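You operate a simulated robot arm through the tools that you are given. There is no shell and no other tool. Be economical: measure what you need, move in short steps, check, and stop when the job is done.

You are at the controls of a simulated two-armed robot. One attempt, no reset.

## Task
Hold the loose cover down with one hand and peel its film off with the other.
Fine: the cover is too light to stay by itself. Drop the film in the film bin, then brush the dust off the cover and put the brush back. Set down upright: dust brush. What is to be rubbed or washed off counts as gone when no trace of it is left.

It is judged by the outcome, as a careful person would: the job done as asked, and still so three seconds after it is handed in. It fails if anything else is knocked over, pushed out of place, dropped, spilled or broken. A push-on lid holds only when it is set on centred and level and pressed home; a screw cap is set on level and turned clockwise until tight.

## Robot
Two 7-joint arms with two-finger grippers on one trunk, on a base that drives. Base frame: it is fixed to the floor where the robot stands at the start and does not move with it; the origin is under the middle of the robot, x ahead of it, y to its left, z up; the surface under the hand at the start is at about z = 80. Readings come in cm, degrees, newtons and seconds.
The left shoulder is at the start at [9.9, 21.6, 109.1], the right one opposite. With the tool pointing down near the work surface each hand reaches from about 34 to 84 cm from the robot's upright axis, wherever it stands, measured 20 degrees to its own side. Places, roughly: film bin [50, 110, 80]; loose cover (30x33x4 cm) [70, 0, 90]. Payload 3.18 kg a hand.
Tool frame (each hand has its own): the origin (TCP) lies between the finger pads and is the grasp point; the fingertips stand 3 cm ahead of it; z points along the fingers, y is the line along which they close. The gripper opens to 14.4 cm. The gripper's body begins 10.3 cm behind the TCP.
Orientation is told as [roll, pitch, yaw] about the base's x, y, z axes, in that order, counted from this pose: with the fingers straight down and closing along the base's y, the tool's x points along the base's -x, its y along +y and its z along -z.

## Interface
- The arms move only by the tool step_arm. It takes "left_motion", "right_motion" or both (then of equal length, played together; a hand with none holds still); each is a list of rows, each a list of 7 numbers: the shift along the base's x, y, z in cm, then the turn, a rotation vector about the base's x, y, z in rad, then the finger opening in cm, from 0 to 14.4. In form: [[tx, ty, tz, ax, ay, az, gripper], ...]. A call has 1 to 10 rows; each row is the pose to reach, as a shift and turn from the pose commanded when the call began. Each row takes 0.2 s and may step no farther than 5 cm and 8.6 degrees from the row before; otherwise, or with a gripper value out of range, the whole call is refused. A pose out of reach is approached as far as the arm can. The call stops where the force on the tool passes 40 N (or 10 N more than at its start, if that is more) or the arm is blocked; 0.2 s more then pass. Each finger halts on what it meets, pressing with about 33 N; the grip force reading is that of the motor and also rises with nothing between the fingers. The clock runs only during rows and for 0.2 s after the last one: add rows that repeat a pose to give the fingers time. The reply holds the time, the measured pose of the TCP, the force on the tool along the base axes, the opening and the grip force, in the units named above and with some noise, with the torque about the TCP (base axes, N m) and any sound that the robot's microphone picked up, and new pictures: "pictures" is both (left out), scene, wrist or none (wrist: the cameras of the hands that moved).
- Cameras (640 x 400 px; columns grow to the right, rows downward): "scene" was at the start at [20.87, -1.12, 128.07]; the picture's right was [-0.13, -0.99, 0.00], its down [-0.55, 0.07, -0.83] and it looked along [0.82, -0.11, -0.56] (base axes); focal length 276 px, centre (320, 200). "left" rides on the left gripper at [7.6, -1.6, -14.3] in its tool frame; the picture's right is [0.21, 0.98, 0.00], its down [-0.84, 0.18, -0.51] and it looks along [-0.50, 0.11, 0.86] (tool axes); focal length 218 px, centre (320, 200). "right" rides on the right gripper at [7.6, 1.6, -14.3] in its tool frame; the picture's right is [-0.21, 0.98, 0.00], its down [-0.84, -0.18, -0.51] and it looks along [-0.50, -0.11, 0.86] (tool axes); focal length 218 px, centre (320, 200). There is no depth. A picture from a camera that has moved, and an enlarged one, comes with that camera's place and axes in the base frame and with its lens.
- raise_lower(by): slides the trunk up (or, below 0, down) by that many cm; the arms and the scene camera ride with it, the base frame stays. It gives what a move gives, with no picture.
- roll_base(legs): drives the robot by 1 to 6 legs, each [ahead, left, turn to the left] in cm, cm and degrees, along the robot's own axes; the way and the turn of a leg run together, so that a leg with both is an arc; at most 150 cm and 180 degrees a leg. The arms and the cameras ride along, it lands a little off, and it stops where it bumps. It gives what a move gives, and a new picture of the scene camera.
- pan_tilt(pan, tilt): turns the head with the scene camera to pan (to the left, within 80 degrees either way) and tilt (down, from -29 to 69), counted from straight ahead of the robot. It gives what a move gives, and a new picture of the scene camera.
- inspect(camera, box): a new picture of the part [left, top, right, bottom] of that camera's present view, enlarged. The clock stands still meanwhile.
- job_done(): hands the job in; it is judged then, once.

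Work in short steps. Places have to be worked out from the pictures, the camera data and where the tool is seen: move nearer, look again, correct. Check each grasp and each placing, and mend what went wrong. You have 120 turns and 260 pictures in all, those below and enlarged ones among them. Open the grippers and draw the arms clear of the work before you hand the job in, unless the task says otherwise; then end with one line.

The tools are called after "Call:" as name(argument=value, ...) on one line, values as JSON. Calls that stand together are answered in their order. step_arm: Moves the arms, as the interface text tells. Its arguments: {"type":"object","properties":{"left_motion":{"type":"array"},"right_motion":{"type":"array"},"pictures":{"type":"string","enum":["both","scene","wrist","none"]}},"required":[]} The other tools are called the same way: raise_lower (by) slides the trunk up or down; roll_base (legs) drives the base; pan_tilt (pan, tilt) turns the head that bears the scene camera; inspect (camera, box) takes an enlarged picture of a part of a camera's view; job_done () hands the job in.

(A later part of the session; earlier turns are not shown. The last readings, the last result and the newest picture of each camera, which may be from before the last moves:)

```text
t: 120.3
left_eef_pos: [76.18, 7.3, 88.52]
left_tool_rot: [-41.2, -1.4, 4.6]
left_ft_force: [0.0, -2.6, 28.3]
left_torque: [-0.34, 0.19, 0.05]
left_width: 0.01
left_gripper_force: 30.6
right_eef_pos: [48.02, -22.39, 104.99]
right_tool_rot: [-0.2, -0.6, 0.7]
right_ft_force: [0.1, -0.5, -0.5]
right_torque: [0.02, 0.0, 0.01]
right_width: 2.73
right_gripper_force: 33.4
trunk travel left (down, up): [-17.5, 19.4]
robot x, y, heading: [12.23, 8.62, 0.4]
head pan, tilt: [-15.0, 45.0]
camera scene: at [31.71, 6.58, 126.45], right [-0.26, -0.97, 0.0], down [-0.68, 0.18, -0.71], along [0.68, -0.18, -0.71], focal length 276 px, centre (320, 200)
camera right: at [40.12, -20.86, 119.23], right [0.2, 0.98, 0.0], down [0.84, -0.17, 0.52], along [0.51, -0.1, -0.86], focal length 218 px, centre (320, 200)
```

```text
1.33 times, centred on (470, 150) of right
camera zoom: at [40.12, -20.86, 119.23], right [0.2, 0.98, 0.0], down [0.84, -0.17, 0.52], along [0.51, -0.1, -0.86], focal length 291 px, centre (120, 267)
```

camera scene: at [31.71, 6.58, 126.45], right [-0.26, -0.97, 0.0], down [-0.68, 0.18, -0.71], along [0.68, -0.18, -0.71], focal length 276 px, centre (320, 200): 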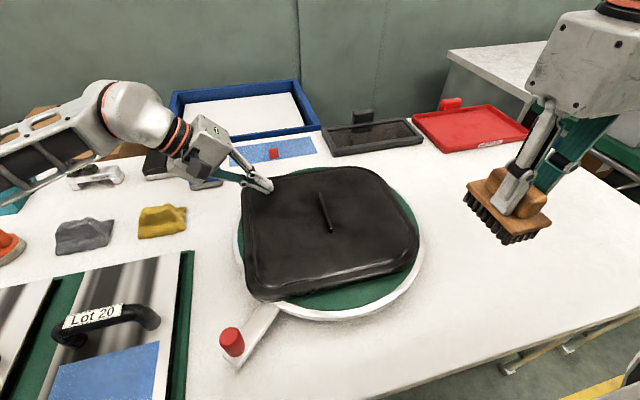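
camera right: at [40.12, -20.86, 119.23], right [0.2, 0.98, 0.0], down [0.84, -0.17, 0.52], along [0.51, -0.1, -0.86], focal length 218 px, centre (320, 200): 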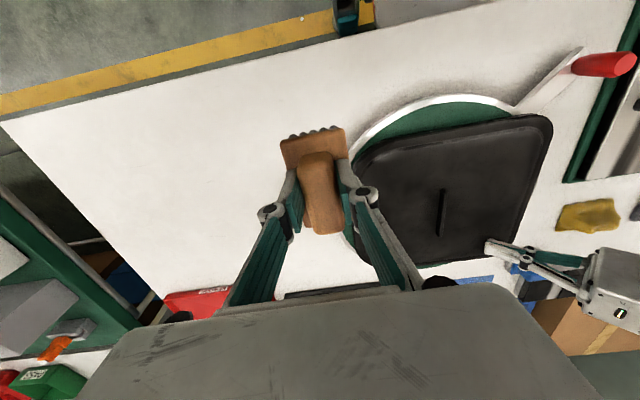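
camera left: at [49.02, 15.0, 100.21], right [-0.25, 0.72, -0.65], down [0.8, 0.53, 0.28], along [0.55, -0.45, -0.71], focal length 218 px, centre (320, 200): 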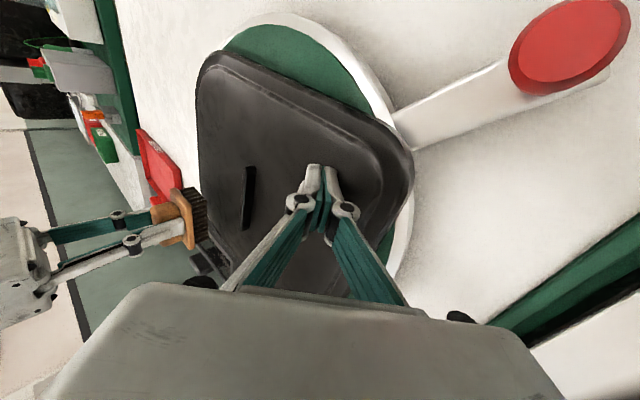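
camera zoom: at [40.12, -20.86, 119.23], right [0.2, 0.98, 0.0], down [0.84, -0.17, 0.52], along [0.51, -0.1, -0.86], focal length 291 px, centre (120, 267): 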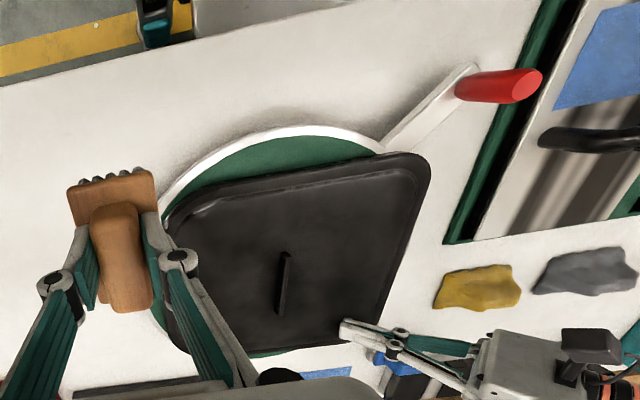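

Zoom tightly to look for any residual dust specks.

Call:
inspect(camera="scene", box=[245, 170, 325, 230])

Call:
inspect(camera="scene", box=[325, 170, 415, 235])

Call:
inspect(camera="scene", box=[255, 225, 345, 285])

```text
6.67 times, centred on (285, 200) of scene
camera zoom: at [31.71, 6.58, 126.45], right [-0.26, -0.97, 0.0], down [-0.68, 0.18, -0.71], along [0.68, -0.18, -0.71], focal length 1837 px, centre (553, 200)
```

zoom: 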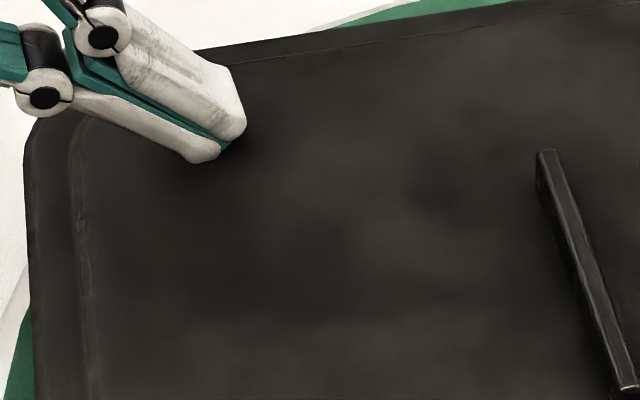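

```text
6.15 times, centred on (370, 202) of scene
camera zoom: at [31.71, 6.58, 126.45], right [-0.26, -0.97, 0.0], down [-0.68, 0.18, -0.71], along [0.68, -0.18, -0.71], focal length 1696 px, centre (12, 185)
```

zoom: 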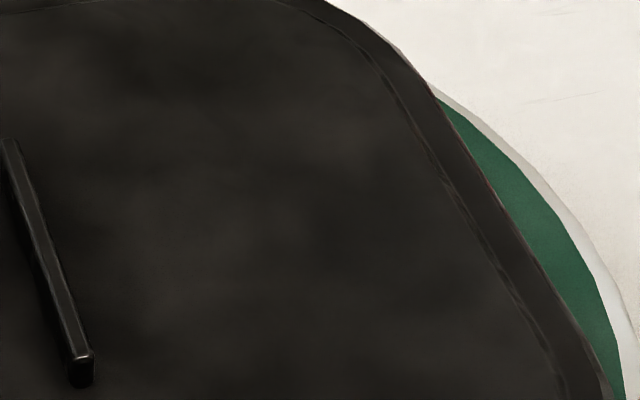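

```text
6.67 times, centred on (300, 255) of scene
camera zoom: at [31.71, 6.58, 126.45], right [-0.26, -0.97, 0.0], down [-0.68, 0.18, -0.71], along [0.68, -0.18, -0.71], focal length 1837 px, centre (453, -167)
```

zoom: 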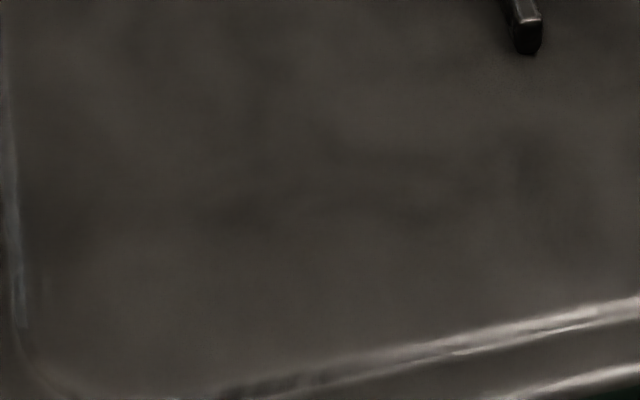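

I'll take a comparable enlarged view to the initial one from the right wrist camera.

Call:
inspect(camera="right", box=[350, 100, 560, 270])

Call:
inspect(camera="right", box=[360, 120, 470, 220])

```text
2.35 times, centred on (455, 185) of right
camera zoom: at [40.12, -20.86, 119.23], right [0.2, 0.98, 0.0], down [0.84, -0.17, 0.52], along [0.51, -0.1, -0.86], focal length 514 px, centre (2, 235)
```

zoom: 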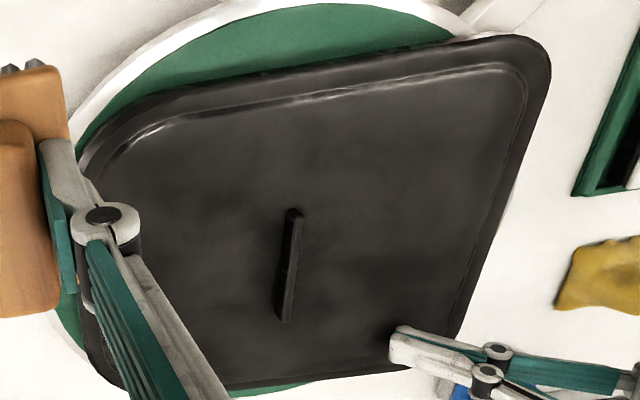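

```text
4.00 times, centred on (415, 170) of right
camera zoom: at [40.12, -20.86, 119.23], right [0.2, 0.98, 0.0], down [0.84, -0.17, 0.52], along [0.51, -0.1, -0.86], focal length 873 px, centre (-60, 320)
```

zoom: 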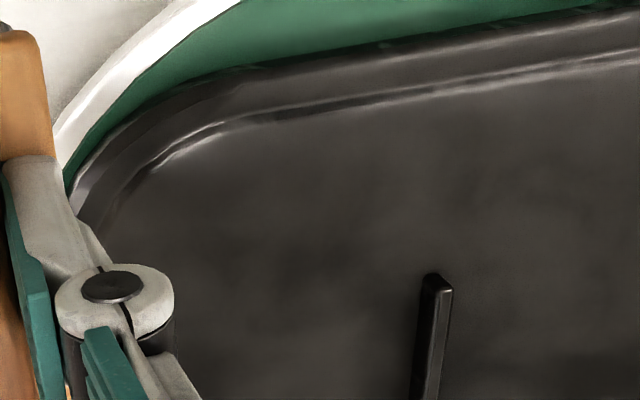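

Looks clean, but the back-left had only one light pass. I'll move the hold to front-left again and repeat the back lanes with firmer contact.

Call:
step_arm(left_motion=[[0, 0.2, 2, 0, 0, 0, 0], [-4, 0.4, 4.5, 0, 0, 0, 0], [-8, 0.4, 5, 0, 0, 0, 0], [-12, 0.4, 5, 0, 0, 0, 0], [-16, 0.2, 4, 0, 0, 0, 0], [-18.5, 0, 2, 0, 0, 0, 0], [-18.7, 0, 0.5, 0, 0, 0, 0], [-18.7, 0, -0.1, 0, 0, 0, 0], [-18.7, 0, -0.2, 0, 0, 0, 0]], right_motion=[[4, 0.5, 0, 0, 0, 0, 2], [8, 1, 0, 0, 0, 0, 2], [12, 1.5, 0, 0, 0, 0, 2], [16, 2, 0, 0, 0, 0, 2], [20, 3, 0, 0, 0, 0, 2], [24, 5, 0, 0, 0, 0, 2], [27, 7, -3, 0, 0, 0, 2], [28, 8, -7, 0, 0, 0, 2], [28, 8.4, -11, 0, 0, 0, 2]], pictures="scene")

```text
t: 122.3
left_eef_pos: [57.51, 7.22, 88.53]
left_tool_rot: [-41.5, -1.7, 4.4]
left_ft_force: [-0.3, -0.1, 35.6]
left_torque: [-0.33, 0.3, -0.03]
left_width: 0.0
left_gripper_force: 30.5
right_eef_pos: [76.04, -14.02, 94.36]
right_tool_rot: [-0.2, -0.5, 0.6]
right_ft_force: [1.2, -0.1, -1.0]
right_torque: [-0.05, 0.0, 0.01]
right_width: 2.72
right_gripper_force: 32.9
trunk travel left (down, up): [-17.5, 19.4]
robot x, y, heading: [11.83, 8.57, 0.0]
head pan, tilt: [-15.0, 45.0]
camera scene: at [31.68, 6.66, 126.51], right [-0.26, -0.97, 0.0], down [-0.68, 0.18, -0.71], along [0.68, -0.18, -0.71], focal length 276 px, centre (320, 200)
```

scene: 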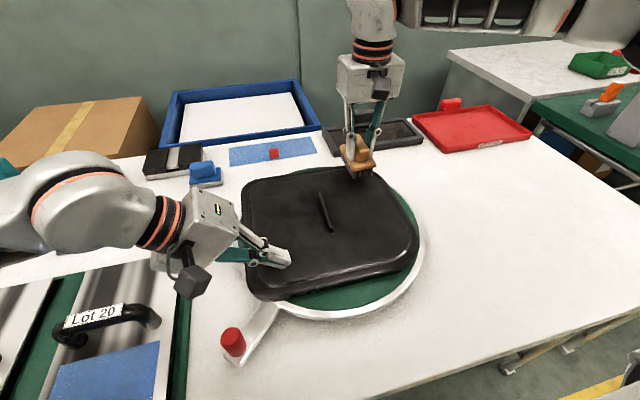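

Sweep the back lane right-to-left, then the back-left lanes.

Call:
step_arm(right_motion=[[0, 0, -1.5, 0, 0, 0, 2], [0, 0, -2.15, 0, 0, 0, 2], [0, 4, -2.15, 0, 0, 0, 2], [0, 8, -2.15, 0, 0, 0, 2], [0, 12, -2.15, 0, 0, 0, 2], [0, 16, -2.2, 0, 0, 0, 2], [0, 20, -2.25, 0, 0, 0, 2], [-0.5, 22.3, -2.3, 0, 0, 0, 2], [-4, 22.3, -2.3, 0, 0, 0, 2], [-6.5, 22.3, -2.3, 0, 0, 0, 2]], pictures="none")

Call:
step_arm(right_motion=[[0, -2.3, 0.05, 0, 0, 0, 2], [3, -2.3, 0.05, 0, 0, 0, 2], [6.5, -2.3, 0.05, 0, 0, 0, 2], [6.5, -5, 0.05, 0, 0, 0, 2], [2.5, -5, 0.05, 0, 0, 0, 2], [-2, -5, 0.05, 0, 0, 0, 2], [-5, -5, 0.05, 0, 0, 0, 2], [-5, -8.2, 0.05, 0, 0, 0, 2], [-0.5, -8.2, 0.05, 0, 0, 0, 2], [4, -8.2, 0.05, 0, 0, 0, 2]], pictures="both")

```text
t: 124.0
left_eef_pos: [57.41, 7.15, 88.56]
left_tool_rot: [-41.9, -1.8, 4.4]
left_ft_force: [-2.2, 9.1, 22.7]
left_torque: [-0.01, 0.29, -0.09]
left_width: 0.03
left_gripper_force: 30.8
right_eef_pos: [75.97, 6.86, 92.25]
right_tool_rot: [0.0, -0.9, 0.2]
right_ft_force: [-2.6, -1.4, 22.3]
right_torque: [-0.08, 0.94, -0.02]
right_width: 2.7
right_gripper_force: 32.7
trunk travel left (down, up): [-17.5, 19.4]
robot x, y, heading: [11.86, 8.86, 0.1]
head pan, tilt: [-15.0, 45.0]
stopped in row 8 (right hand): the force on the tool passed its limit at 40 N (the readings are from after the stop); the commanded pose is now the measured one
```

```text
t: 125.9
left_eef_pos: [57.77, 7.09, 88.58]
left_tool_rot: [-42.0, -1.9, 4.5]
left_ft_force: [-5.1, 1.4, 17.9]
left_torque: [-0.14, 0.3, -0.05]
left_width: 0.0
left_gripper_force: 30.1
right_eef_pos: [71.96, -1.05, 92.21]
right_tool_rot: [0.3, -0.3, 0.4]
right_ft_force: [1.3, -1.4, 19.9]
right_torque: [-0.31, -0.24, -0.33]
right_width: 2.73
right_gripper_force: 32.9
trunk travel left (down, up): [-17.5, 19.4]
robot x, y, heading: [12.02, 8.82, -0.3]
head pan, tilt: [-15.0, 45.0]
stopped in row 9 (right hand): the force on the tool passed its limit at 42 N (the readings are from after the stop); the commanded pose is now the measured one
camera scene: at [31.7, 6.69, 126.38], right [-0.26, -0.97, 0.0], down [-0.68, 0.18, -0.71], along [0.68, -0.18, -0.71], focal length 276 px, centre (320, 200)
camera right: at [64.04, 0.43, 106.54], right [0.2, 0.98, 0.01], down [0.84, -0.18, 0.51], along [0.5, -0.1, -0.86], focal length 218 px, centre (320, 200)
```

scene: 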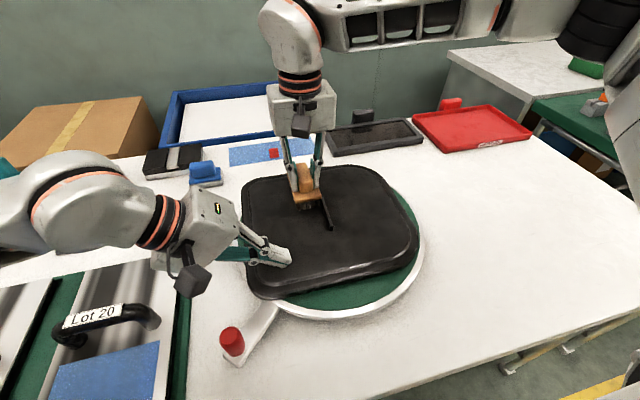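
right: 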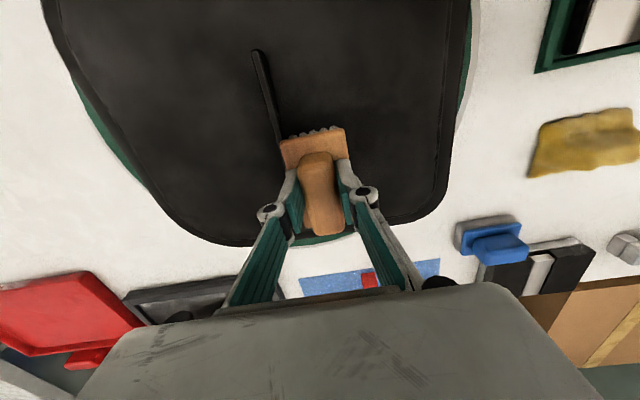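

That's thorough. Lift the brush, then the left hand, clear of the cover.

Call:
step_arm(right_motion=[[0, 0.4, 0.5, 0, 0, 0, 2], [0, 0.4, 4, 0, 0, 0, 2], [-2, -1, 8, 0, 0, 0, 2], [-5, -4, 10, 0, 0, 0, 2], [-9, -7, 10, 0, 0, 0, 2], [-13, -10, 10, 0, 0, 0, 2], [-17, -13, 10, 0, 0, 0, 2]], left_motion=[[0, 0, 0, 0, 0, 0, 0], [0, 0.2, 2, 0, 0, 0, 0], [0, 1, 5, 0, 0, 0, 0], [-2, 2, 9, 0, 0, 0, 0], [-4, 4, 12, 0.1, 0, 0, 0], [-6, 6, 15, 0.2, 0, 0, 0], [-8, 8, 18, 0.3, 0, 0, 0]], pictures="none")

Call:
roll_base(legs=[[-10, -14, 0]])

Call:
inspect(camera="scene", box=[150, 130, 350, 270])

```text
t: 127.5
left_eef_pos: [49.5, 15.19, 106.28]
left_tool_rot: [-24.3, -3.2, 4.0]
left_ft_force: [-0.3, -0.4, -0.6]
left_torque: [0.03, -0.02, 0.03]
left_width: 0.01
left_gripper_force: 30.7
right_eef_pos: [54.91, -14.18, 101.96]
right_tool_rot: [0.2, -0.2, 0.5]
right_ft_force: [-0.6, -0.5, -1.0]
right_torque: [0.02, -0.03, 0.0]
right_width: 2.72
right_gripper_force: 33.3
trunk travel left (down, up): [-17.5, 19.4]
robot x, y, heading: [11.95, 8.48, 0.0]
head pan, tilt: [-15.0, 45.0]
```

```text
t: 129.4
left_eef_pos: [39.7, 1.41, 106.13]
left_tool_rot: [-24.5, -3.0, 3.9]
left_ft_force: [-0.2, -0.7, 0.4]
left_torque: [0.02, -0.02, 0.04]
left_width: 0.0
left_gripper_force: 31.3
right_eef_pos: [44.95, -27.95, 101.9]
right_tool_rot: [0.2, 0.0, 0.6]
right_ft_force: [0.1, -1.0, -1.2]
right_torque: [0.02, 0.01, 0.0]
right_width: 2.7
right_gripper_force: 33.4
trunk travel left (down, up): [-17.5, 19.4]
robot x, y, heading: [2.18, -5.12, 0.1]
head pan, tilt: [-15.0, 45.0]
camera scene: at [21.93, -7.26, 126.39], right [-0.26, -0.97, 0.0], down [-0.68, 0.18, -0.71], along [0.68, -0.18, -0.71], focal length 276 px, centre (320, 200)
```

scene: 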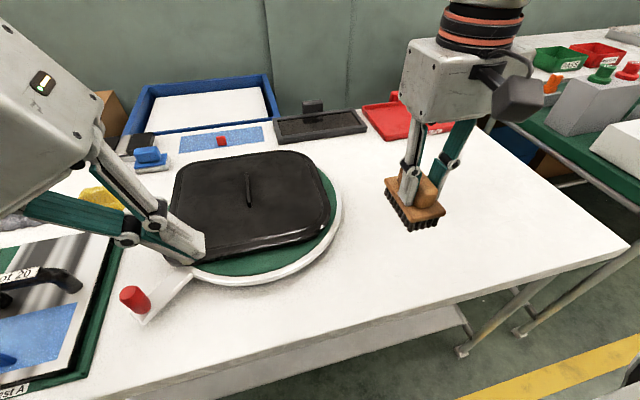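

```text
2.86 times, centred on (250, 200) of scene
camera zoom: at [21.93, -7.26, 126.39], right [-0.26, -0.97, 0.0], down [-0.68, 0.18, -0.71], along [0.68, -0.18, -0.71], focal length 787 px, centre (520, 200)
```

zoom: 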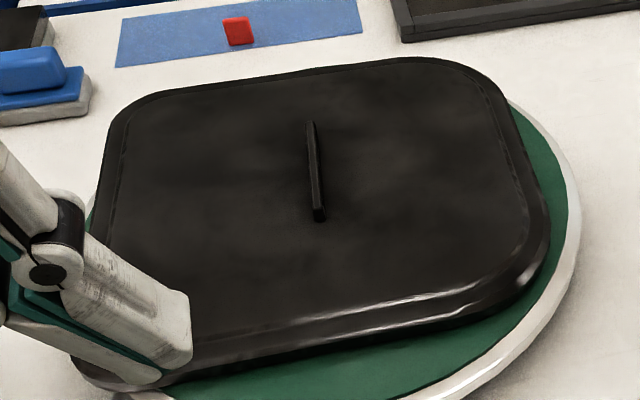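

Cover is in place. Rotate the brush hand to yaw ≈ −88 and move over the brush's home; pull the left hand further left.

Call:
step_arm(right_motion=[[0.7, -1.7, 0, 0, 0, -0.15, 2], [1.4, -3.4, 0, 0, 0, -0.3, 2], [2.1, -5, 0, 0, 0, -0.45, 2], [2.8, -6.7, 0, 0, 0, -0.6, 2], [3.5, -8.4, 0, 0, 0, -0.75, 2], [4.3, -10, 0, 0, 0, -0.9, 2], [5, -11.7, 0, 0, 0, -1.05, 2], [5.8, -13.4, 0, 0, 0, -1.2, 2], [6.5, -15, -1, 0, 0, -1.35, 2], [7.2, -16.7, -3, 0, 0, -1.5, 2]], left_motion=[[0, 1, 1, 0, 0, 0, 0], [0, 2, 2, 0, 0, 0, 0], [0, 4, 3, 0, 0, 0, 0], [0, 6, 4, 0, 0, 0, 0], [0, 8, 5, 0.1, 0, 0, 0], [0, 10, 6, 0.2, 0, 0, 0], [0, 12, 6, 0.3, 0, 0, 0], [0, 14, 6, 0.4, 0, 0, 0], [0, 15, 6, 0.4, 0, 0, 0], [0, 15, 6, 0.4, 0, 0, 0]])

```text
t: 131.6
left_eef_pos: [39.65, 16.33, 112.01]
left_tool_rot: [-1.5, -4.3, 2.5]
left_ft_force: [0.2, 0.2, -0.7]
left_torque: [0.03, 0.0, 0.03]
left_width: 0.0
left_gripper_force: 30.6
right_eef_pos: [52.34, -44.57, 98.87]
right_tool_rot: [0.2, 0.0, -85.6]
right_ft_force: [-0.7, -0.4, -0.7]
right_torque: [0.05, 0.0, -0.01]
right_width: 2.73
right_gripper_force: 33.1
trunk travel left (down, up): [-17.5, 19.4]
robot x, y, heading: [1.82, -5.19, -0.0]
head pan, tilt: [-15.0, 45.0]
camera scene: at [21.99, -7.3, 126.38], right [-0.26, -0.97, 0.0], down [-0.68, 0.18, -0.71], along [0.68, -0.18, -0.71], focal length 276 px, centre (320, 200)
camera right: at [53.28, -36.91, 113.12], right [0.99, -0.13, 0.0], down [-0.12, -0.85, 0.51], along [-0.07, -0.5, -0.86], focal length 218 px, centre (320, 200)
camera left: at [31.0, 14.86, 125.65], right [-0.25, 0.97, -0.04], down [0.79, 0.23, 0.56], along [0.56, 0.11, -0.82], focal length 218 px, centre (320, 200)
```

scene: 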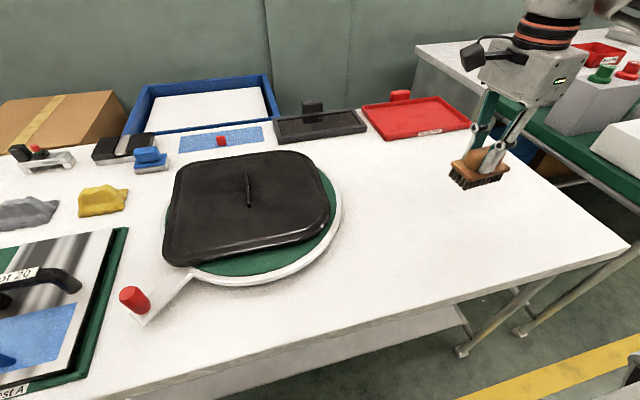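
right: 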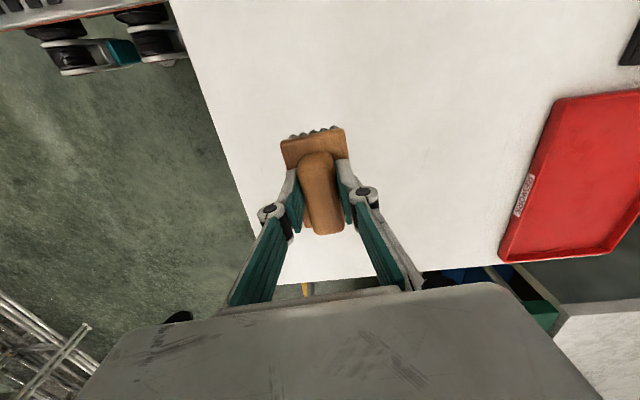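
left: 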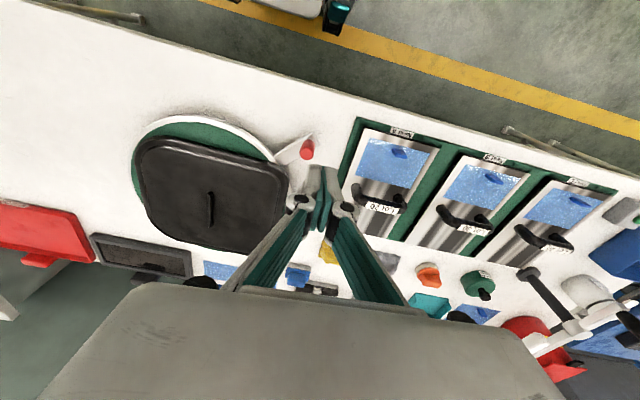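

Lower the brush to the table at its home spot.

Call:
step_arm(right_motion=[[-0.1, 0, -4, 0.0, 0, -0.033, 2], [-0.1, 0, -8, 0, 0, -0.033, 2], [-0.1, 0, -11, 0, 0, -0.033, 2], [-0.1, 0, -11.9, 0, 0, -0.033, 2], [-0.1, 0, -12.2, 0, 0, -0.033, 2], [-0.1, 0, -12.2, 0, 0, -0.033, 2]], pictures="none")

Call:
inspect(camera="scene", box=[430, 140, 530, 220])

```text
t: 133.0
left_eef_pos: [39.64, 16.47, 111.98]
left_tool_rot: [-1.7, -4.3, 2.6]
left_ft_force: [-0.2, 1.1, -0.3]
left_torque: [-0.01, 0.04, 0.0]
left_width: 0.01
left_gripper_force: 31.1
right_eef_pos: [52.28, -44.55, 86.64]
right_tool_rot: [0.2, 0.0, -87.4]
right_ft_force: [-0.1, 0.5, -1.3]
right_torque: [0.0, -0.01, 0.01]
right_width: 2.7
right_gripper_force: 33.6
trunk travel left (down, up): [-17.5, 19.4]
robot x, y, heading: [2.1, -5.08, 0.0]
head pan, tilt: [-15.0, 45.0]
```

```text
5.00 times, centred on (480, 180) of scene
camera zoom: at [21.95, -7.21, 126.4], right [-0.26, -0.97, 0.0], down [-0.68, 0.18, -0.71], along [0.68, -0.18, -0.71], focal length 1378 px, centre (-480, 300)
```

zoom: 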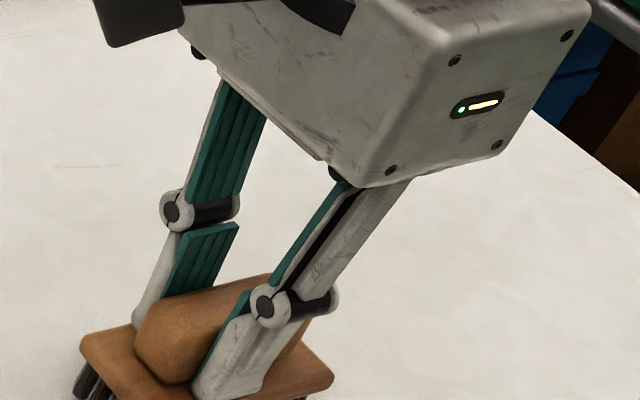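

No contact yet; lower in tiny steps until the bristles touch.

Call:
step_arm(right_motion=[[0, 0, -0.15, 0, 0, 0, 2], [0, 0, -0.25, 0, 0, 0, 2], [0, 0, -0.25, 0, 0, 0, 2]], pictures="none")

Call:
inspect(camera="scene", box=[420, 170, 530, 250])

```text
t: 133.8
left_eef_pos: [39.76, 16.39, 111.92]
left_tool_rot: [-1.6, -4.3, 2.5]
left_ft_force: [-0.8, 0.5, -0.6]
left_torque: [0.03, 0.02, 0.02]
left_width: 0.0
left_gripper_force: 31.0
right_eef_pos: [52.22, -44.59, 86.53]
right_tool_rot: [0.2, 0.1, -87.5]
right_ft_force: [-0.5, 0.9, -0.4]
right_torque: [0.01, -0.04, -0.02]
right_width: 2.7
right_gripper_force: 32.8
trunk travel left (down, up): [-17.5, 19.4]
robot x, y, heading: [1.99, -4.88, -0.2]
head pan, tilt: [-15.0, 45.0]
```

```text
5.00 times, centred on (475, 210) of scene
camera zoom: at [21.95, -7.21, 126.39], right [-0.26, -0.97, 0.0], down [-0.68, 0.18, -0.71], along [0.68, -0.18, -0.71], focal length 1378 px, centre (-455, 150)
```

zoom: 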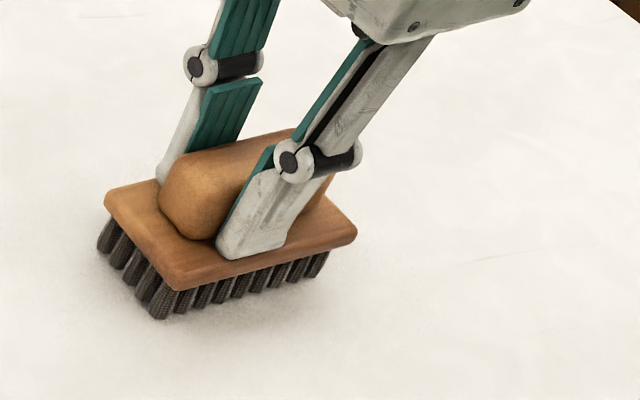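

Call:
step_arm(right_motion=[[0, 0, -0.1, 0, 0, 0, 2], [0, 0, -0.2, 0, 0, 0, 2], [0, 0, -0.2, 0, 0, 0, 2]], pictures="none")

```text
t: 134.6
left_eef_pos: [39.56, 16.42, 112.11]
left_tool_rot: [-1.5, -4.4, 2.5]
left_ft_force: [-0.2, 0.1, 0.8]
left_torque: [0.0, 0.03, 0.02]
left_width: 0.0
left_gripper_force: 30.8
right_eef_pos: [52.14, -44.58, 86.36]
right_tool_rot: [0.2, 0.0, -87.5]
right_ft_force: [-0.1, 0.2, -1.0]
right_torque: [0.01, -0.02, -0.02]
right_width: 2.72
right_gripper_force: 32.9
trunk travel left (down, up): [-17.5, 19.4]
robot x, y, heading: [2.07, -5.2, 0.2]
head pan, tilt: [-15.0, 45.0]
```

Still no touch; a little further.

Call:
step_arm(right_motion=[[0, 0, -0.15, 0, 0, 0, 2], [0, 0, -0.3, 0, 0, 0, 2], [0, 0, -0.3, 0, 0, 0, 2]], pictures="none")

Call:
step_arm(right_motion=[[0, 0, -0.1, 0, 0, 0, 2], [0, 0, -0.2, 0, 0, 0, 2], [0, 0, -0.2, 0, 0, 0, 2]], pictures="none")

Call:
inspect(camera="scene", box=[420, 170, 530, 250])

```text
t: 135.4
left_eef_pos: [39.43, 16.42, 112.17]
left_tool_rot: [-1.6, -4.4, 2.6]
left_ft_force: [1.0, -0.7, -0.6]
left_torque: [-0.01, -0.06, 0.01]
left_width: 0.02
left_gripper_force: 30.7
right_eef_pos: [52.09, -44.42, 86.22]
right_tool_rot: [0.5, 0.0, -87.4]
right_ft_force: [-1.9, -3.4, 21.2]
right_torque: [-0.67, 0.26, -0.03]
right_width: 2.73
right_gripper_force: 32.6
trunk travel left (down, up): [-17.5, 19.4]
robot x, y, heading: [1.99, -5.37, 0.0]
head pan, tilt: [-15.0, 45.0]
```

```text
t: 136.1
left_eef_pos: [39.43, 16.43, 111.96]
left_tool_rot: [-1.6, -4.4, 2.5]
left_ft_force: [0.4, -0.2, -0.7]
left_torque: [-0.01, 0.02, 0.01]
left_width: 0.0
left_gripper_force: 30.9
right_eef_pos: [52.11, -44.37, 86.08]
right_tool_rot: [0.5, 0.1, -87.5]
right_ft_force: [-7.3, 1.2, 26.2]
right_torque: [-0.4, 0.61, -0.2]
right_width: 2.72
right_gripper_force: 33.1
trunk travel left (down, up): [-17.5, 19.4]
robot x, y, heading: [1.82, -4.93, -0.2]
head pan, tilt: [-15.0, 45.0]
stopped in row 3 (right hand): the force on the tool passed its limit at 41 N (the readings are from after the stop); the commanded pose is now the measured one
```

```text
5.00 times, centred on (475, 210) of scene
camera zoom: at [21.76, -7.09, 126.41], right [-0.26, -0.97, 0.0], down [-0.68, 0.18, -0.71], along [0.68, -0.18, -0.71], focal length 1378 px, centre (-455, 150)
```

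zoom: 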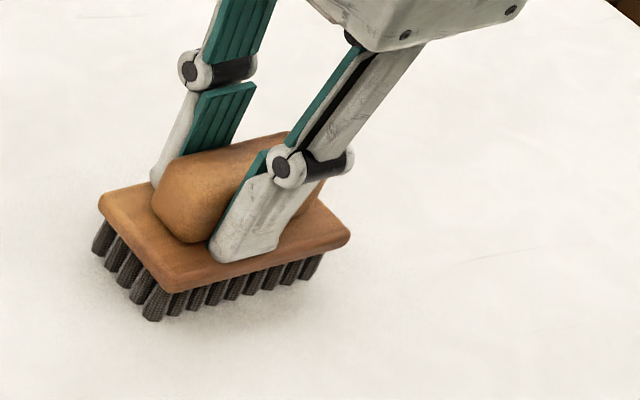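

The brush is firmly on the table. Ease off slightly, open and withdraw upward.

Call:
step_arm(right_motion=[[0, 0, 0.15, 0, 0, 0, 2.4], [0, 0, 0.15, 0, 0, 0, 3.5], [0, 0, 0.2, 0, 0, 0, 4.8], [0, 0, 0.6, 0, 0, 0, 5.2], [0, 0, 3, 0, 0, 0, 6], [0, 0, 7, 0, 0, 0, 6], [0, 0, 11, 0, 0, 0, 6], [-3, 2, 15, 0, 0, 0, 6]], pictures="both")

Call:
inspect(camera="scene", box=[420, 150, 530, 230])

Call:
inspect(camera="scene", box=[150, 130, 350, 290])

```text
refused: row 8 steps farther than a row can; nothing moved
```

```text
5.00 times, centred on (475, 190) of scene
camera zoom: at [21.76, -7.09, 126.41], right [-0.26, -0.97, 0.0], down [-0.68, 0.18, -0.71], along [0.68, -0.18, -0.71], focal length 1378 px, centre (-455, 250)
```

zoom: 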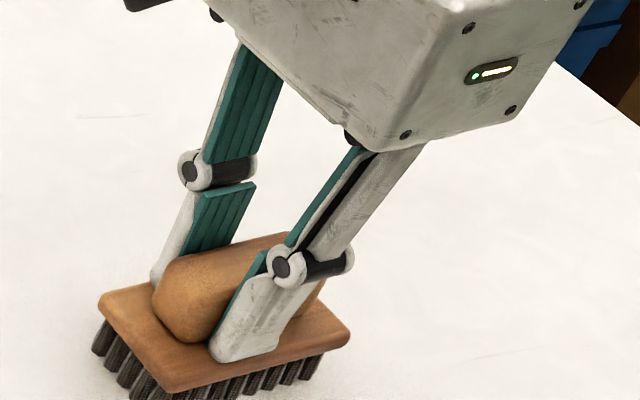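

```text
2.50 times, centred on (250, 210) of scene
camera zoom: at [21.76, -7.09, 126.41], right [-0.26, -0.97, 0.0], down [-0.68, 0.18, -0.71], along [0.68, -0.18, -0.71], focal length 689 px, centre (495, 175)
```

zoom: 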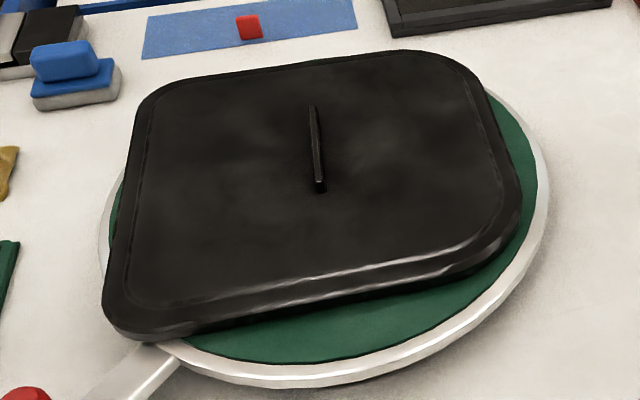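

Call:
step_arm(right_motion=[[0, 0, 0.15, 0, 0, 0, 2.4], [0, 0, 0.15, 0, 0, 0, 3.5], [0, 0, 0.2, 0, 0, 0, 4.8], [0, 0, 0.6, 0, 0, 0, 5.2], [0, 0, 3, 0, 0, 0, 6], [0, 0, 7, 0, 0, 0, 6], [0, 0, 11, 0, 0, 0, 6], [-2, 2, 15, 0, 0, 0, 6]], left_motion=[[0, 0, 0, 0, 0, 0, 2], [0, 0, 0, 0, 0, 0, 4], [0, 0, 0, 0, 0, 0, 4], [0, 0, 0, 0, 0, 0, 4], [0, 0, 0, 0, 0, 0, 4], [0, 0, 0, 0, 0, 0, 4], [0, 0, 0, 0, 0, 0, 4], [0, 0, 0, 0, 0, 0, 4]], pictures="scene")

Call:
inspect(camera="scene", box=[420, 150, 530, 230])

Call:
inspect(camera="right", box=[200, 60, 440, 230])

```text
t: 137.9
left_eef_pos: [39.5, 16.45, 112.1]
left_tool_rot: [-1.6, -4.4, 2.4]
left_ft_force: [0.8, 0.0, 1.1]
left_torque: [-0.02, -0.05, 0.03]
left_width: 3.98
left_gripper_force: 0.0
right_eef_pos: [50.25, -42.55, 100.97]
right_tool_rot: [0.5, 0.0, -87.4]
right_ft_force: [-0.7, 0.2, 0.7]
right_torque: [-0.02, 0.01, 0.0]
right_width: 6.01
right_gripper_force: 0.0
trunk travel left (down, up): [-17.5, 19.4]
robot x, y, heading: [2.08, -5.13, 0.1]
head pan, tilt: [-15.0, 45.0]
camera scene: at [21.84, -7.13, 126.43], right [-0.26, -0.97, 0.0], down [-0.68, 0.18, -0.71], along [0.68, -0.18, -0.71], focal length 276 px, centre (320, 200)
```

scene: 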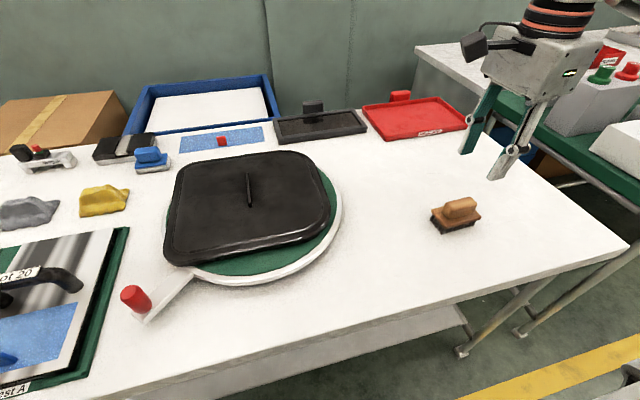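

```text
5.00 times, centred on (475, 190) of scene
camera zoom: at [21.84, -7.13, 126.43], right [-0.26, -0.97, 0.0], down [-0.68, 0.18, -0.71], along [0.68, -0.18, -0.71], focal length 1378 px, centre (-455, 250)
```

zoom: 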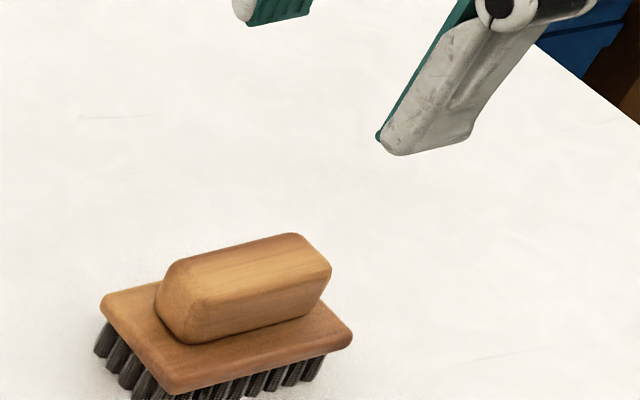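

```text
2.35 times, centred on (320, 145) of right
camera zoom: at [51.4, -34.81, 115.13], right [0.99, -0.16, 0.01], down [-0.15, -0.85, 0.51], along [-0.08, -0.5, -0.86], focal length 514 px, centre (320, 329)
```

zoom: 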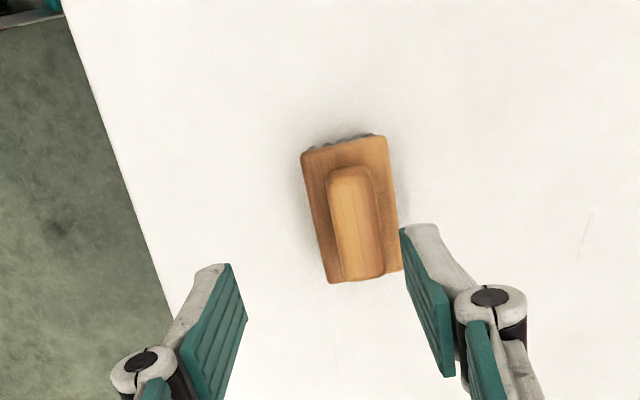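

Brush is back upright. To verify the dust, I'll return to the initial base/head pose and take the same views as at the start for a direct comparison.

Call:
roll_base(legs=[[-2, 5, 0]])

Call:
pan_tilt(pan=0, tilt=45)

Call:
inspect(camera="scene", box=[255, 140, 430, 250])

Call:
inspect(camera="scene", box=[330, 140, 420, 200])

```text
t: 139.0
left_eef_pos: [37.61, 21.45, 112.08]
left_tool_rot: [-1.6, -4.2, 2.5]
left_ft_force: [0.1, 0.2, 0.2]
left_torque: [-0.03, -0.03, 0.0]
left_width: 4.02
left_gripper_force: 0.1
right_eef_pos: [48.36, -37.51, 100.82]
right_tool_rot: [0.4, 0.1, -87.5]
right_ft_force: [-0.5, -0.4, -0.1]
right_torque: [-0.01, 0.01, -0.02]
right_width: 5.98
right_gripper_force: 0.0
trunk travel left (down, up): [-17.5, 19.4]
robot x, y, heading: [-0.0, -0.22, 0.2]
head pan, tilt: [-15.0, 45.0]
camera scene: at [19.9, -2.18, 126.4], right [-0.26, -0.97, 0.0], down [-0.68, 0.18, -0.71], along [0.68, -0.18, -0.71], focal length 276 px, centre (320, 200)
```

scene: 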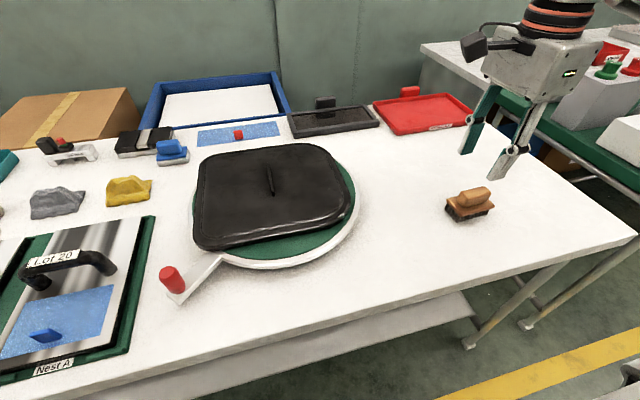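

```text
t: 139.8
left_eef_pos: [37.61, 21.41, 112.02]
left_tool_rot: [-1.6, -4.3, 2.6]
left_ft_force: [-0.5, -0.3, -0.3]
left_torque: [0.01, 0.0, 0.02]
left_width: 3.99
left_gripper_force: 0.1
right_eef_pos: [48.34, -37.65, 100.68]
right_tool_rot: [0.5, 0.0, -87.5]
right_ft_force: [0.5, 0.2, -0.1]
right_torque: [-0.01, 0.02, -0.01]
right_width: 6.0
right_gripper_force: 0.0
trunk travel left (down, up): [-17.5, 19.4]
robot x, y, heading: [-0.28, -0.38, -0.1]
head pan, tilt: [0.0, 45.0]
camera scene: at [20.2, -0.14, 126.39], right [0.0, -1.0, 0.0], down [-0.71, 0.0, -0.71], along [0.71, 0.0, -0.71], focal length 276 px, centre (320, 200)
```

scene: 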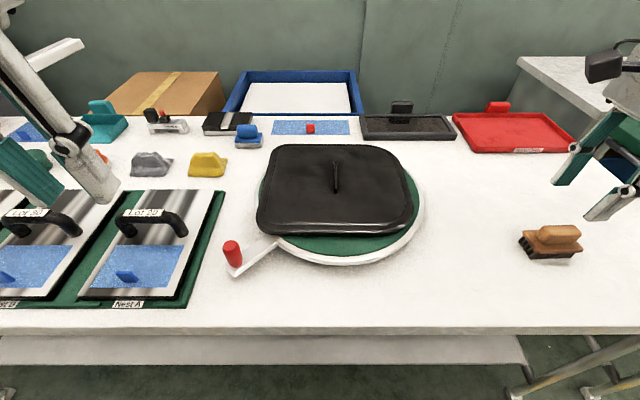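

```text
3.64 times, centred on (342, 195) of scene
camera zoom: at [20.2, -0.14, 126.39], right [0.0, -1.0, 0.0], down [-0.71, 0.0, -0.71], along [0.71, 0.0, -0.71], focal length 1002 px, centre (238, 218)
```

zoom: 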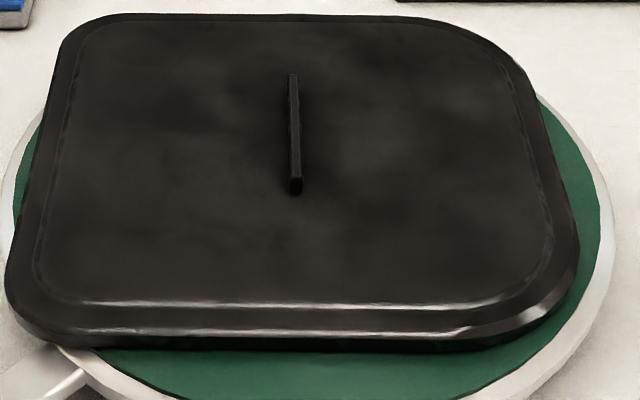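

```text
6.67 times, centred on (375, 170) of scene
camera zoom: at [20.2, -0.14, 126.39], right [0.0, -1.0, 0.0], down [-0.71, 0.0, -0.71], along [0.71, 0.0, -0.71], focal length 1837 px, centre (-47, 400)
```

zoom: 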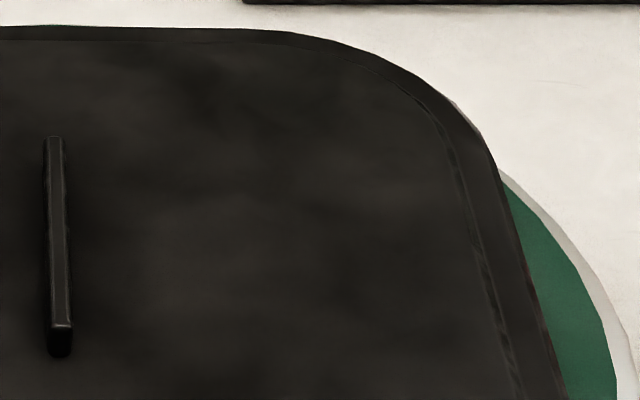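

The cover has crept only ~1 cm and sits fine. The strip right beside the rib's right side and the left margin got thin coverage, so I'll do one more careful pass. Re-grasp the brush first.

Call:
step_arm(right_motion=[[1.5, -3, -1.5, 0, 0, 0, 6], [3.75, -6, -4, 0, 0, 0, 6], [3.75, -6.8, -8, 0, 0, 0, 5.5], [3.75, -6.8, -11.5, 0, 0, 0, 5.2], [3.75, -6.8, -13.5, 0, 0, 0, 5], [3.75, -6.8, -14.3, 0, 0, 0, 5], [3.75, -6.8, -14.3, 0, 0, 0, 5]], pictures="wrist")

Call:
inspect(camera="scene", box=[500, 180, 610, 270])

```text
t: 141.4
left_eef_pos: [37.74, 21.34, 111.94]
left_tool_rot: [-1.5, -4.3, 2.5]
left_ft_force: [0.6, -0.4, 0.1]
left_torque: [-0.01, -0.02, 0.01]
left_width: 4.02
left_gripper_force: 0.0
right_eef_pos: [51.99, -44.38, 86.27]
right_tool_rot: [0.4, 0.0, -87.5]
right_ft_force: [-0.1, 0.5, -0.3]
right_torque: [0.01, 0.02, 0.01]
right_width: 4.98
right_gripper_force: 0.1
trunk travel left (down, up): [-17.5, 19.4]
robot x, y, heading: [0.52, -0.1, 0.1]
head pan, tilt: [0.0, 45.0]
camera right: at [53.16, -36.76, 100.63], right [0.99, -0.17, 0.01], down [-0.15, -0.85, 0.51], along [-0.08, -0.5, -0.86], focal length 218 px, centre (320, 200)
```

right: 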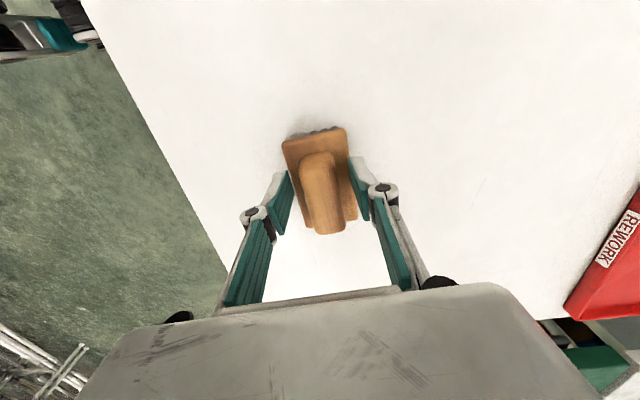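

```text
4.44 times, centred on (555, 225) of scene
camera zoom: at [20.19, -0.14, 126.4], right [0.0, -1.0, 0.0], down [-0.71, 0.0, -0.71], along [0.71, 0.0, -0.71], focal length 1225 px, centre (-724, 89)
```

zoom: 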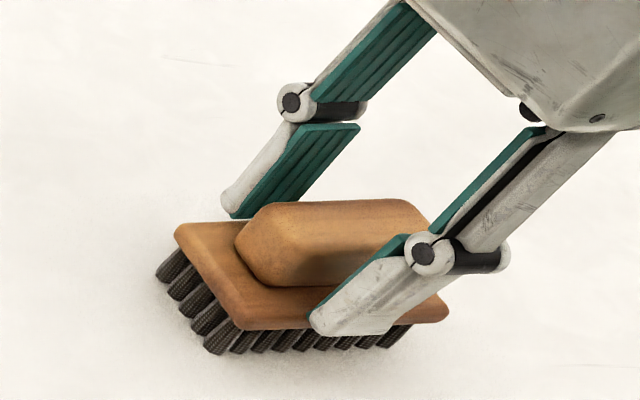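

Aligned around the handle. Close (keeping height) and lift.

Call:
step_arm(right_motion=[[0.1, 0, 0, 0, 0, 0, 4], [0.1, 0, 0.1, 0, 0, 0, 2.8], [0.1, 0, 0.1, 0, 0, 0, 2], [0.1, 0, 0.1, 0, 0, 0, 2], [0.1, 0, 1.5, 0, 0, 0, 2], [0.1, 0, 5, 0, 0, 0, 2], [0.1, 0.5, 9.5, 0, 0, 0, 2], [0, 1.5, 13.5, 0, 0, 0, 2], [0, 3, 16, 0, 0, 0, 2]], pictures="none")

Call:
step_arm(right_motion=[[0.5, 1.5, 0, 0, 0, 0.15, 2], [1, 3, 0, 0, 0, 0.3, 2], [1.5, 4.5, 0, 0, 0, 0.45, 2], [2, 6, 0, 0, 0, 0.6, 2], [2.5, 7.5, 0, 0, 0, 0.75, 2], [3, 9, 0, 0, 0, 0.9, 2], [3.5, 10.5, 0, 0, 0, 1.05, 2], [4, 12, 0, 0, 0, 1.2, 2], [4.5, 13.5, 0, 0, 0, 1.35, 2], [5, 15, 0, 0, 0, 1.5, 2]], left_motion=[[1, 0, -1, -0.12, 0, 0, 0], [2, 0, -2, -0.24, 0, 0, 0], [3, 0, -3, -0.36, 0, 0, 0], [4, 0, -4, -0.48, 0, 0, 0], [5, 0, -5, -0.6, 0, 0, 0], [6, 0, -6, -0.67, 0, 0, 0], [7, 0, -7, -0.67, 0, 0, 0], [8, -1, -8, -0.67, 0, 0, 0], [9, -2, -9, -0.67, 0, 0, 0], [10, -3, -10, -0.67, 0, 0, 0]], pictures="none")

Call:
roll_base(legs=[[12, 9, 0]])

```text
t: 143.4
left_eef_pos: [37.67, 21.3, 112.01]
left_tool_rot: [-1.6, -4.3, 2.4]
left_ft_force: [0.1, -0.2, 0.1]
left_torque: [0.01, 0.0, -0.01]
left_width: 3.97
left_gripper_force: 0.0
right_eef_pos: [51.92, -41.27, 102.12]
right_tool_rot: [0.4, 0.1, -87.5]
right_ft_force: [-0.4, -0.2, -0.4]
right_torque: [-0.02, -0.02, 0.01]
right_width: 2.72
right_gripper_force: 32.8
trunk travel left (down, up): [-17.5, 19.4]
robot x, y, heading: [-0.36, -0.34, -0.1]
head pan, tilt: [0.0, 45.0]
```

```text
t: 145.6
left_eef_pos: [47.73, 18.41, 102.07]
left_tool_rot: [-40.1, -1.9, 4.7]
left_ft_force: [0.9, -1.4, 0.9]
left_torque: [-0.03, 0.04, 0.03]
left_width: 0.0
left_gripper_force: 30.7
right_eef_pos: [57.13, -26.54, 102.34]
right_tool_rot: [0.5, 0.1, -1.4]
right_ft_force: [0.5, 0.1, -1.5]
right_torque: [-0.01, 0.02, 0.01]
right_width: 2.72
right_gripper_force: 33.0
trunk travel left (down, up): [-17.5, 19.4]
robot x, y, heading: [-0.02, 0.03, 0.2]
head pan, tilt: [0.0, 45.0]
```

```text
t: 147.0
left_eef_pos: [59.71, 27.16, 102.05]
left_tool_rot: [-40.1, -1.9, 4.6]
left_ft_force: [0.2, 0.1, -0.5]
left_torque: [0.0, 0.01, 0.0]
left_width: 0.0
left_gripper_force: 30.8
right_eef_pos: [69.1, -17.55, 102.48]
right_tool_rot: [0.5, 0.1, -1.7]
right_ft_force: [0.6, 1.0, -1.6]
right_torque: [0.0, 0.06, -0.02]
right_width: 2.71
right_gripper_force: 32.7
trunk travel left (down, up): [-17.5, 19.4]
robot x, y, heading: [11.63, 8.95, 0.0]
head pan, tilt: [0.0, 45.0]
camera scene: at [32.25, 8.84, 126.39], right [0.0, -1.0, 0.0], down [-0.71, 0.0, -0.71], along [0.71, 0.0, -0.71], focal length 276 px, centre (320, 200)
```

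scene: 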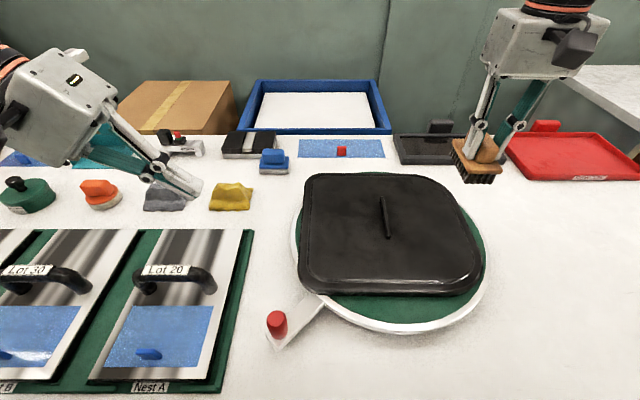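

Press with left at front-left; position the brush right of the rib (lane y≈−6.8), far end.

Call:
step_arm(left_motion=[[-0.5, -4, -1.5, 0, 0, 0, 0], [-1, -8, -3, 0, 0, 0, 0], [-1.3, -12, -5, 0, 0, 0, 0], [-1.5, -16, -7, 0, 0, 0, 0], [-1.5, -19.2, -9.5, 0, 0, 0, 0], [-1.5, -19.7, -12, 0, 0, 0, 0], [-1.5, -19.7, -13.5, 0, 0, 0, 0], [-1.5, -19.7, -13.9, 0, 0, 0, 0], [-1.5, -19.7, -13.9, 0, 0, 0, 0]], right_motion=[[0, 1, 0, 0, 0, 0, 2], [0, 3, 0, 0, 0, 0, 2], [0, 5, 0, 0, 0, 0, 2], [1, 7, 0, 0, 0, 0, 2], [2, 9, 0, 0, 0, 0, 2], [3, 10.5, -2, 0, 0, 0.02, 2], [4, 10.7, -6, 0, 0, 0.02, 2], [4.5, 10.7, -9, 0, 0, 0.02, 2], [4.5, 10.7, -9, 0, 0, 0.02, 2]])

```text
t: 149.0
left_eef_pos: [58.2, 7.51, 88.56]
left_tool_rot: [-40.3, -2.3, 4.6]
left_ft_force: [1.4, 1.2, 28.6]
left_torque: [-0.26, 0.28, -0.01]
left_width: 0.0
left_gripper_force: 30.4
right_eef_pos: [73.54, -6.81, 93.54]
right_tool_rot: [0.4, 0.0, -0.4]
right_ft_force: [-0.7, -0.4, -0.8]
right_torque: [0.0, 0.06, 0.02]
right_width: 2.71
right_gripper_force: 33.2
trunk travel left (down, up): [-17.5, 19.4]
robot x, y, heading: [12.15, 8.95, -0.2]
head pan, tilt: [0.0, 45.0]
camera scene: at [32.0, 8.8, 126.48], right [0.0, -1.0, 0.0], down [-0.71, 0.0, -0.71], along [0.71, 0.0, -0.71], focal length 276 px, centre (320, 200)
camera right: at [65.72, -5.33, 107.84], right [0.22, 0.98, 0.01], down [0.84, -0.19, 0.51], along [0.5, -0.1, -0.86], focal length 218 px, centre (320, 200)
camera left: at [49.41, 14.99, 100.18], right [-0.24, 0.73, -0.64], down [0.79, 0.53, 0.31], along [0.56, -0.43, -0.7], focal length 218 px, centre (320, 200)
```

scene: 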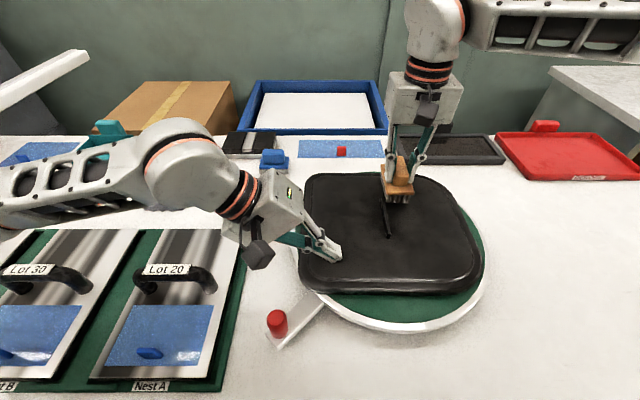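
right: 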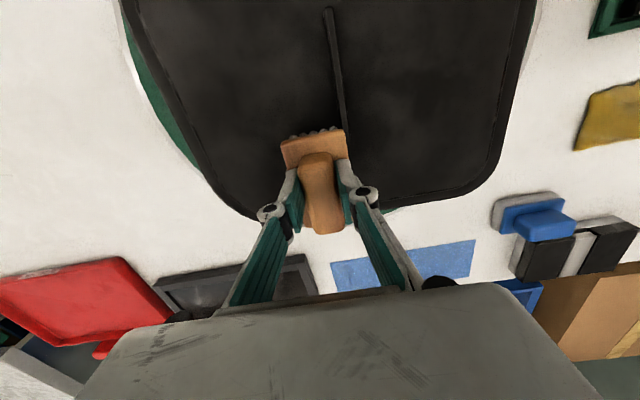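
left: 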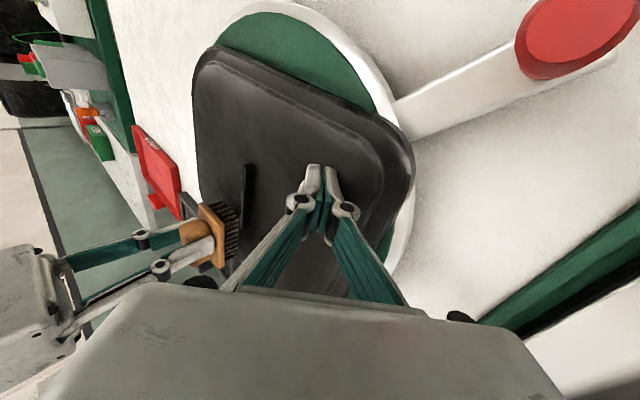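

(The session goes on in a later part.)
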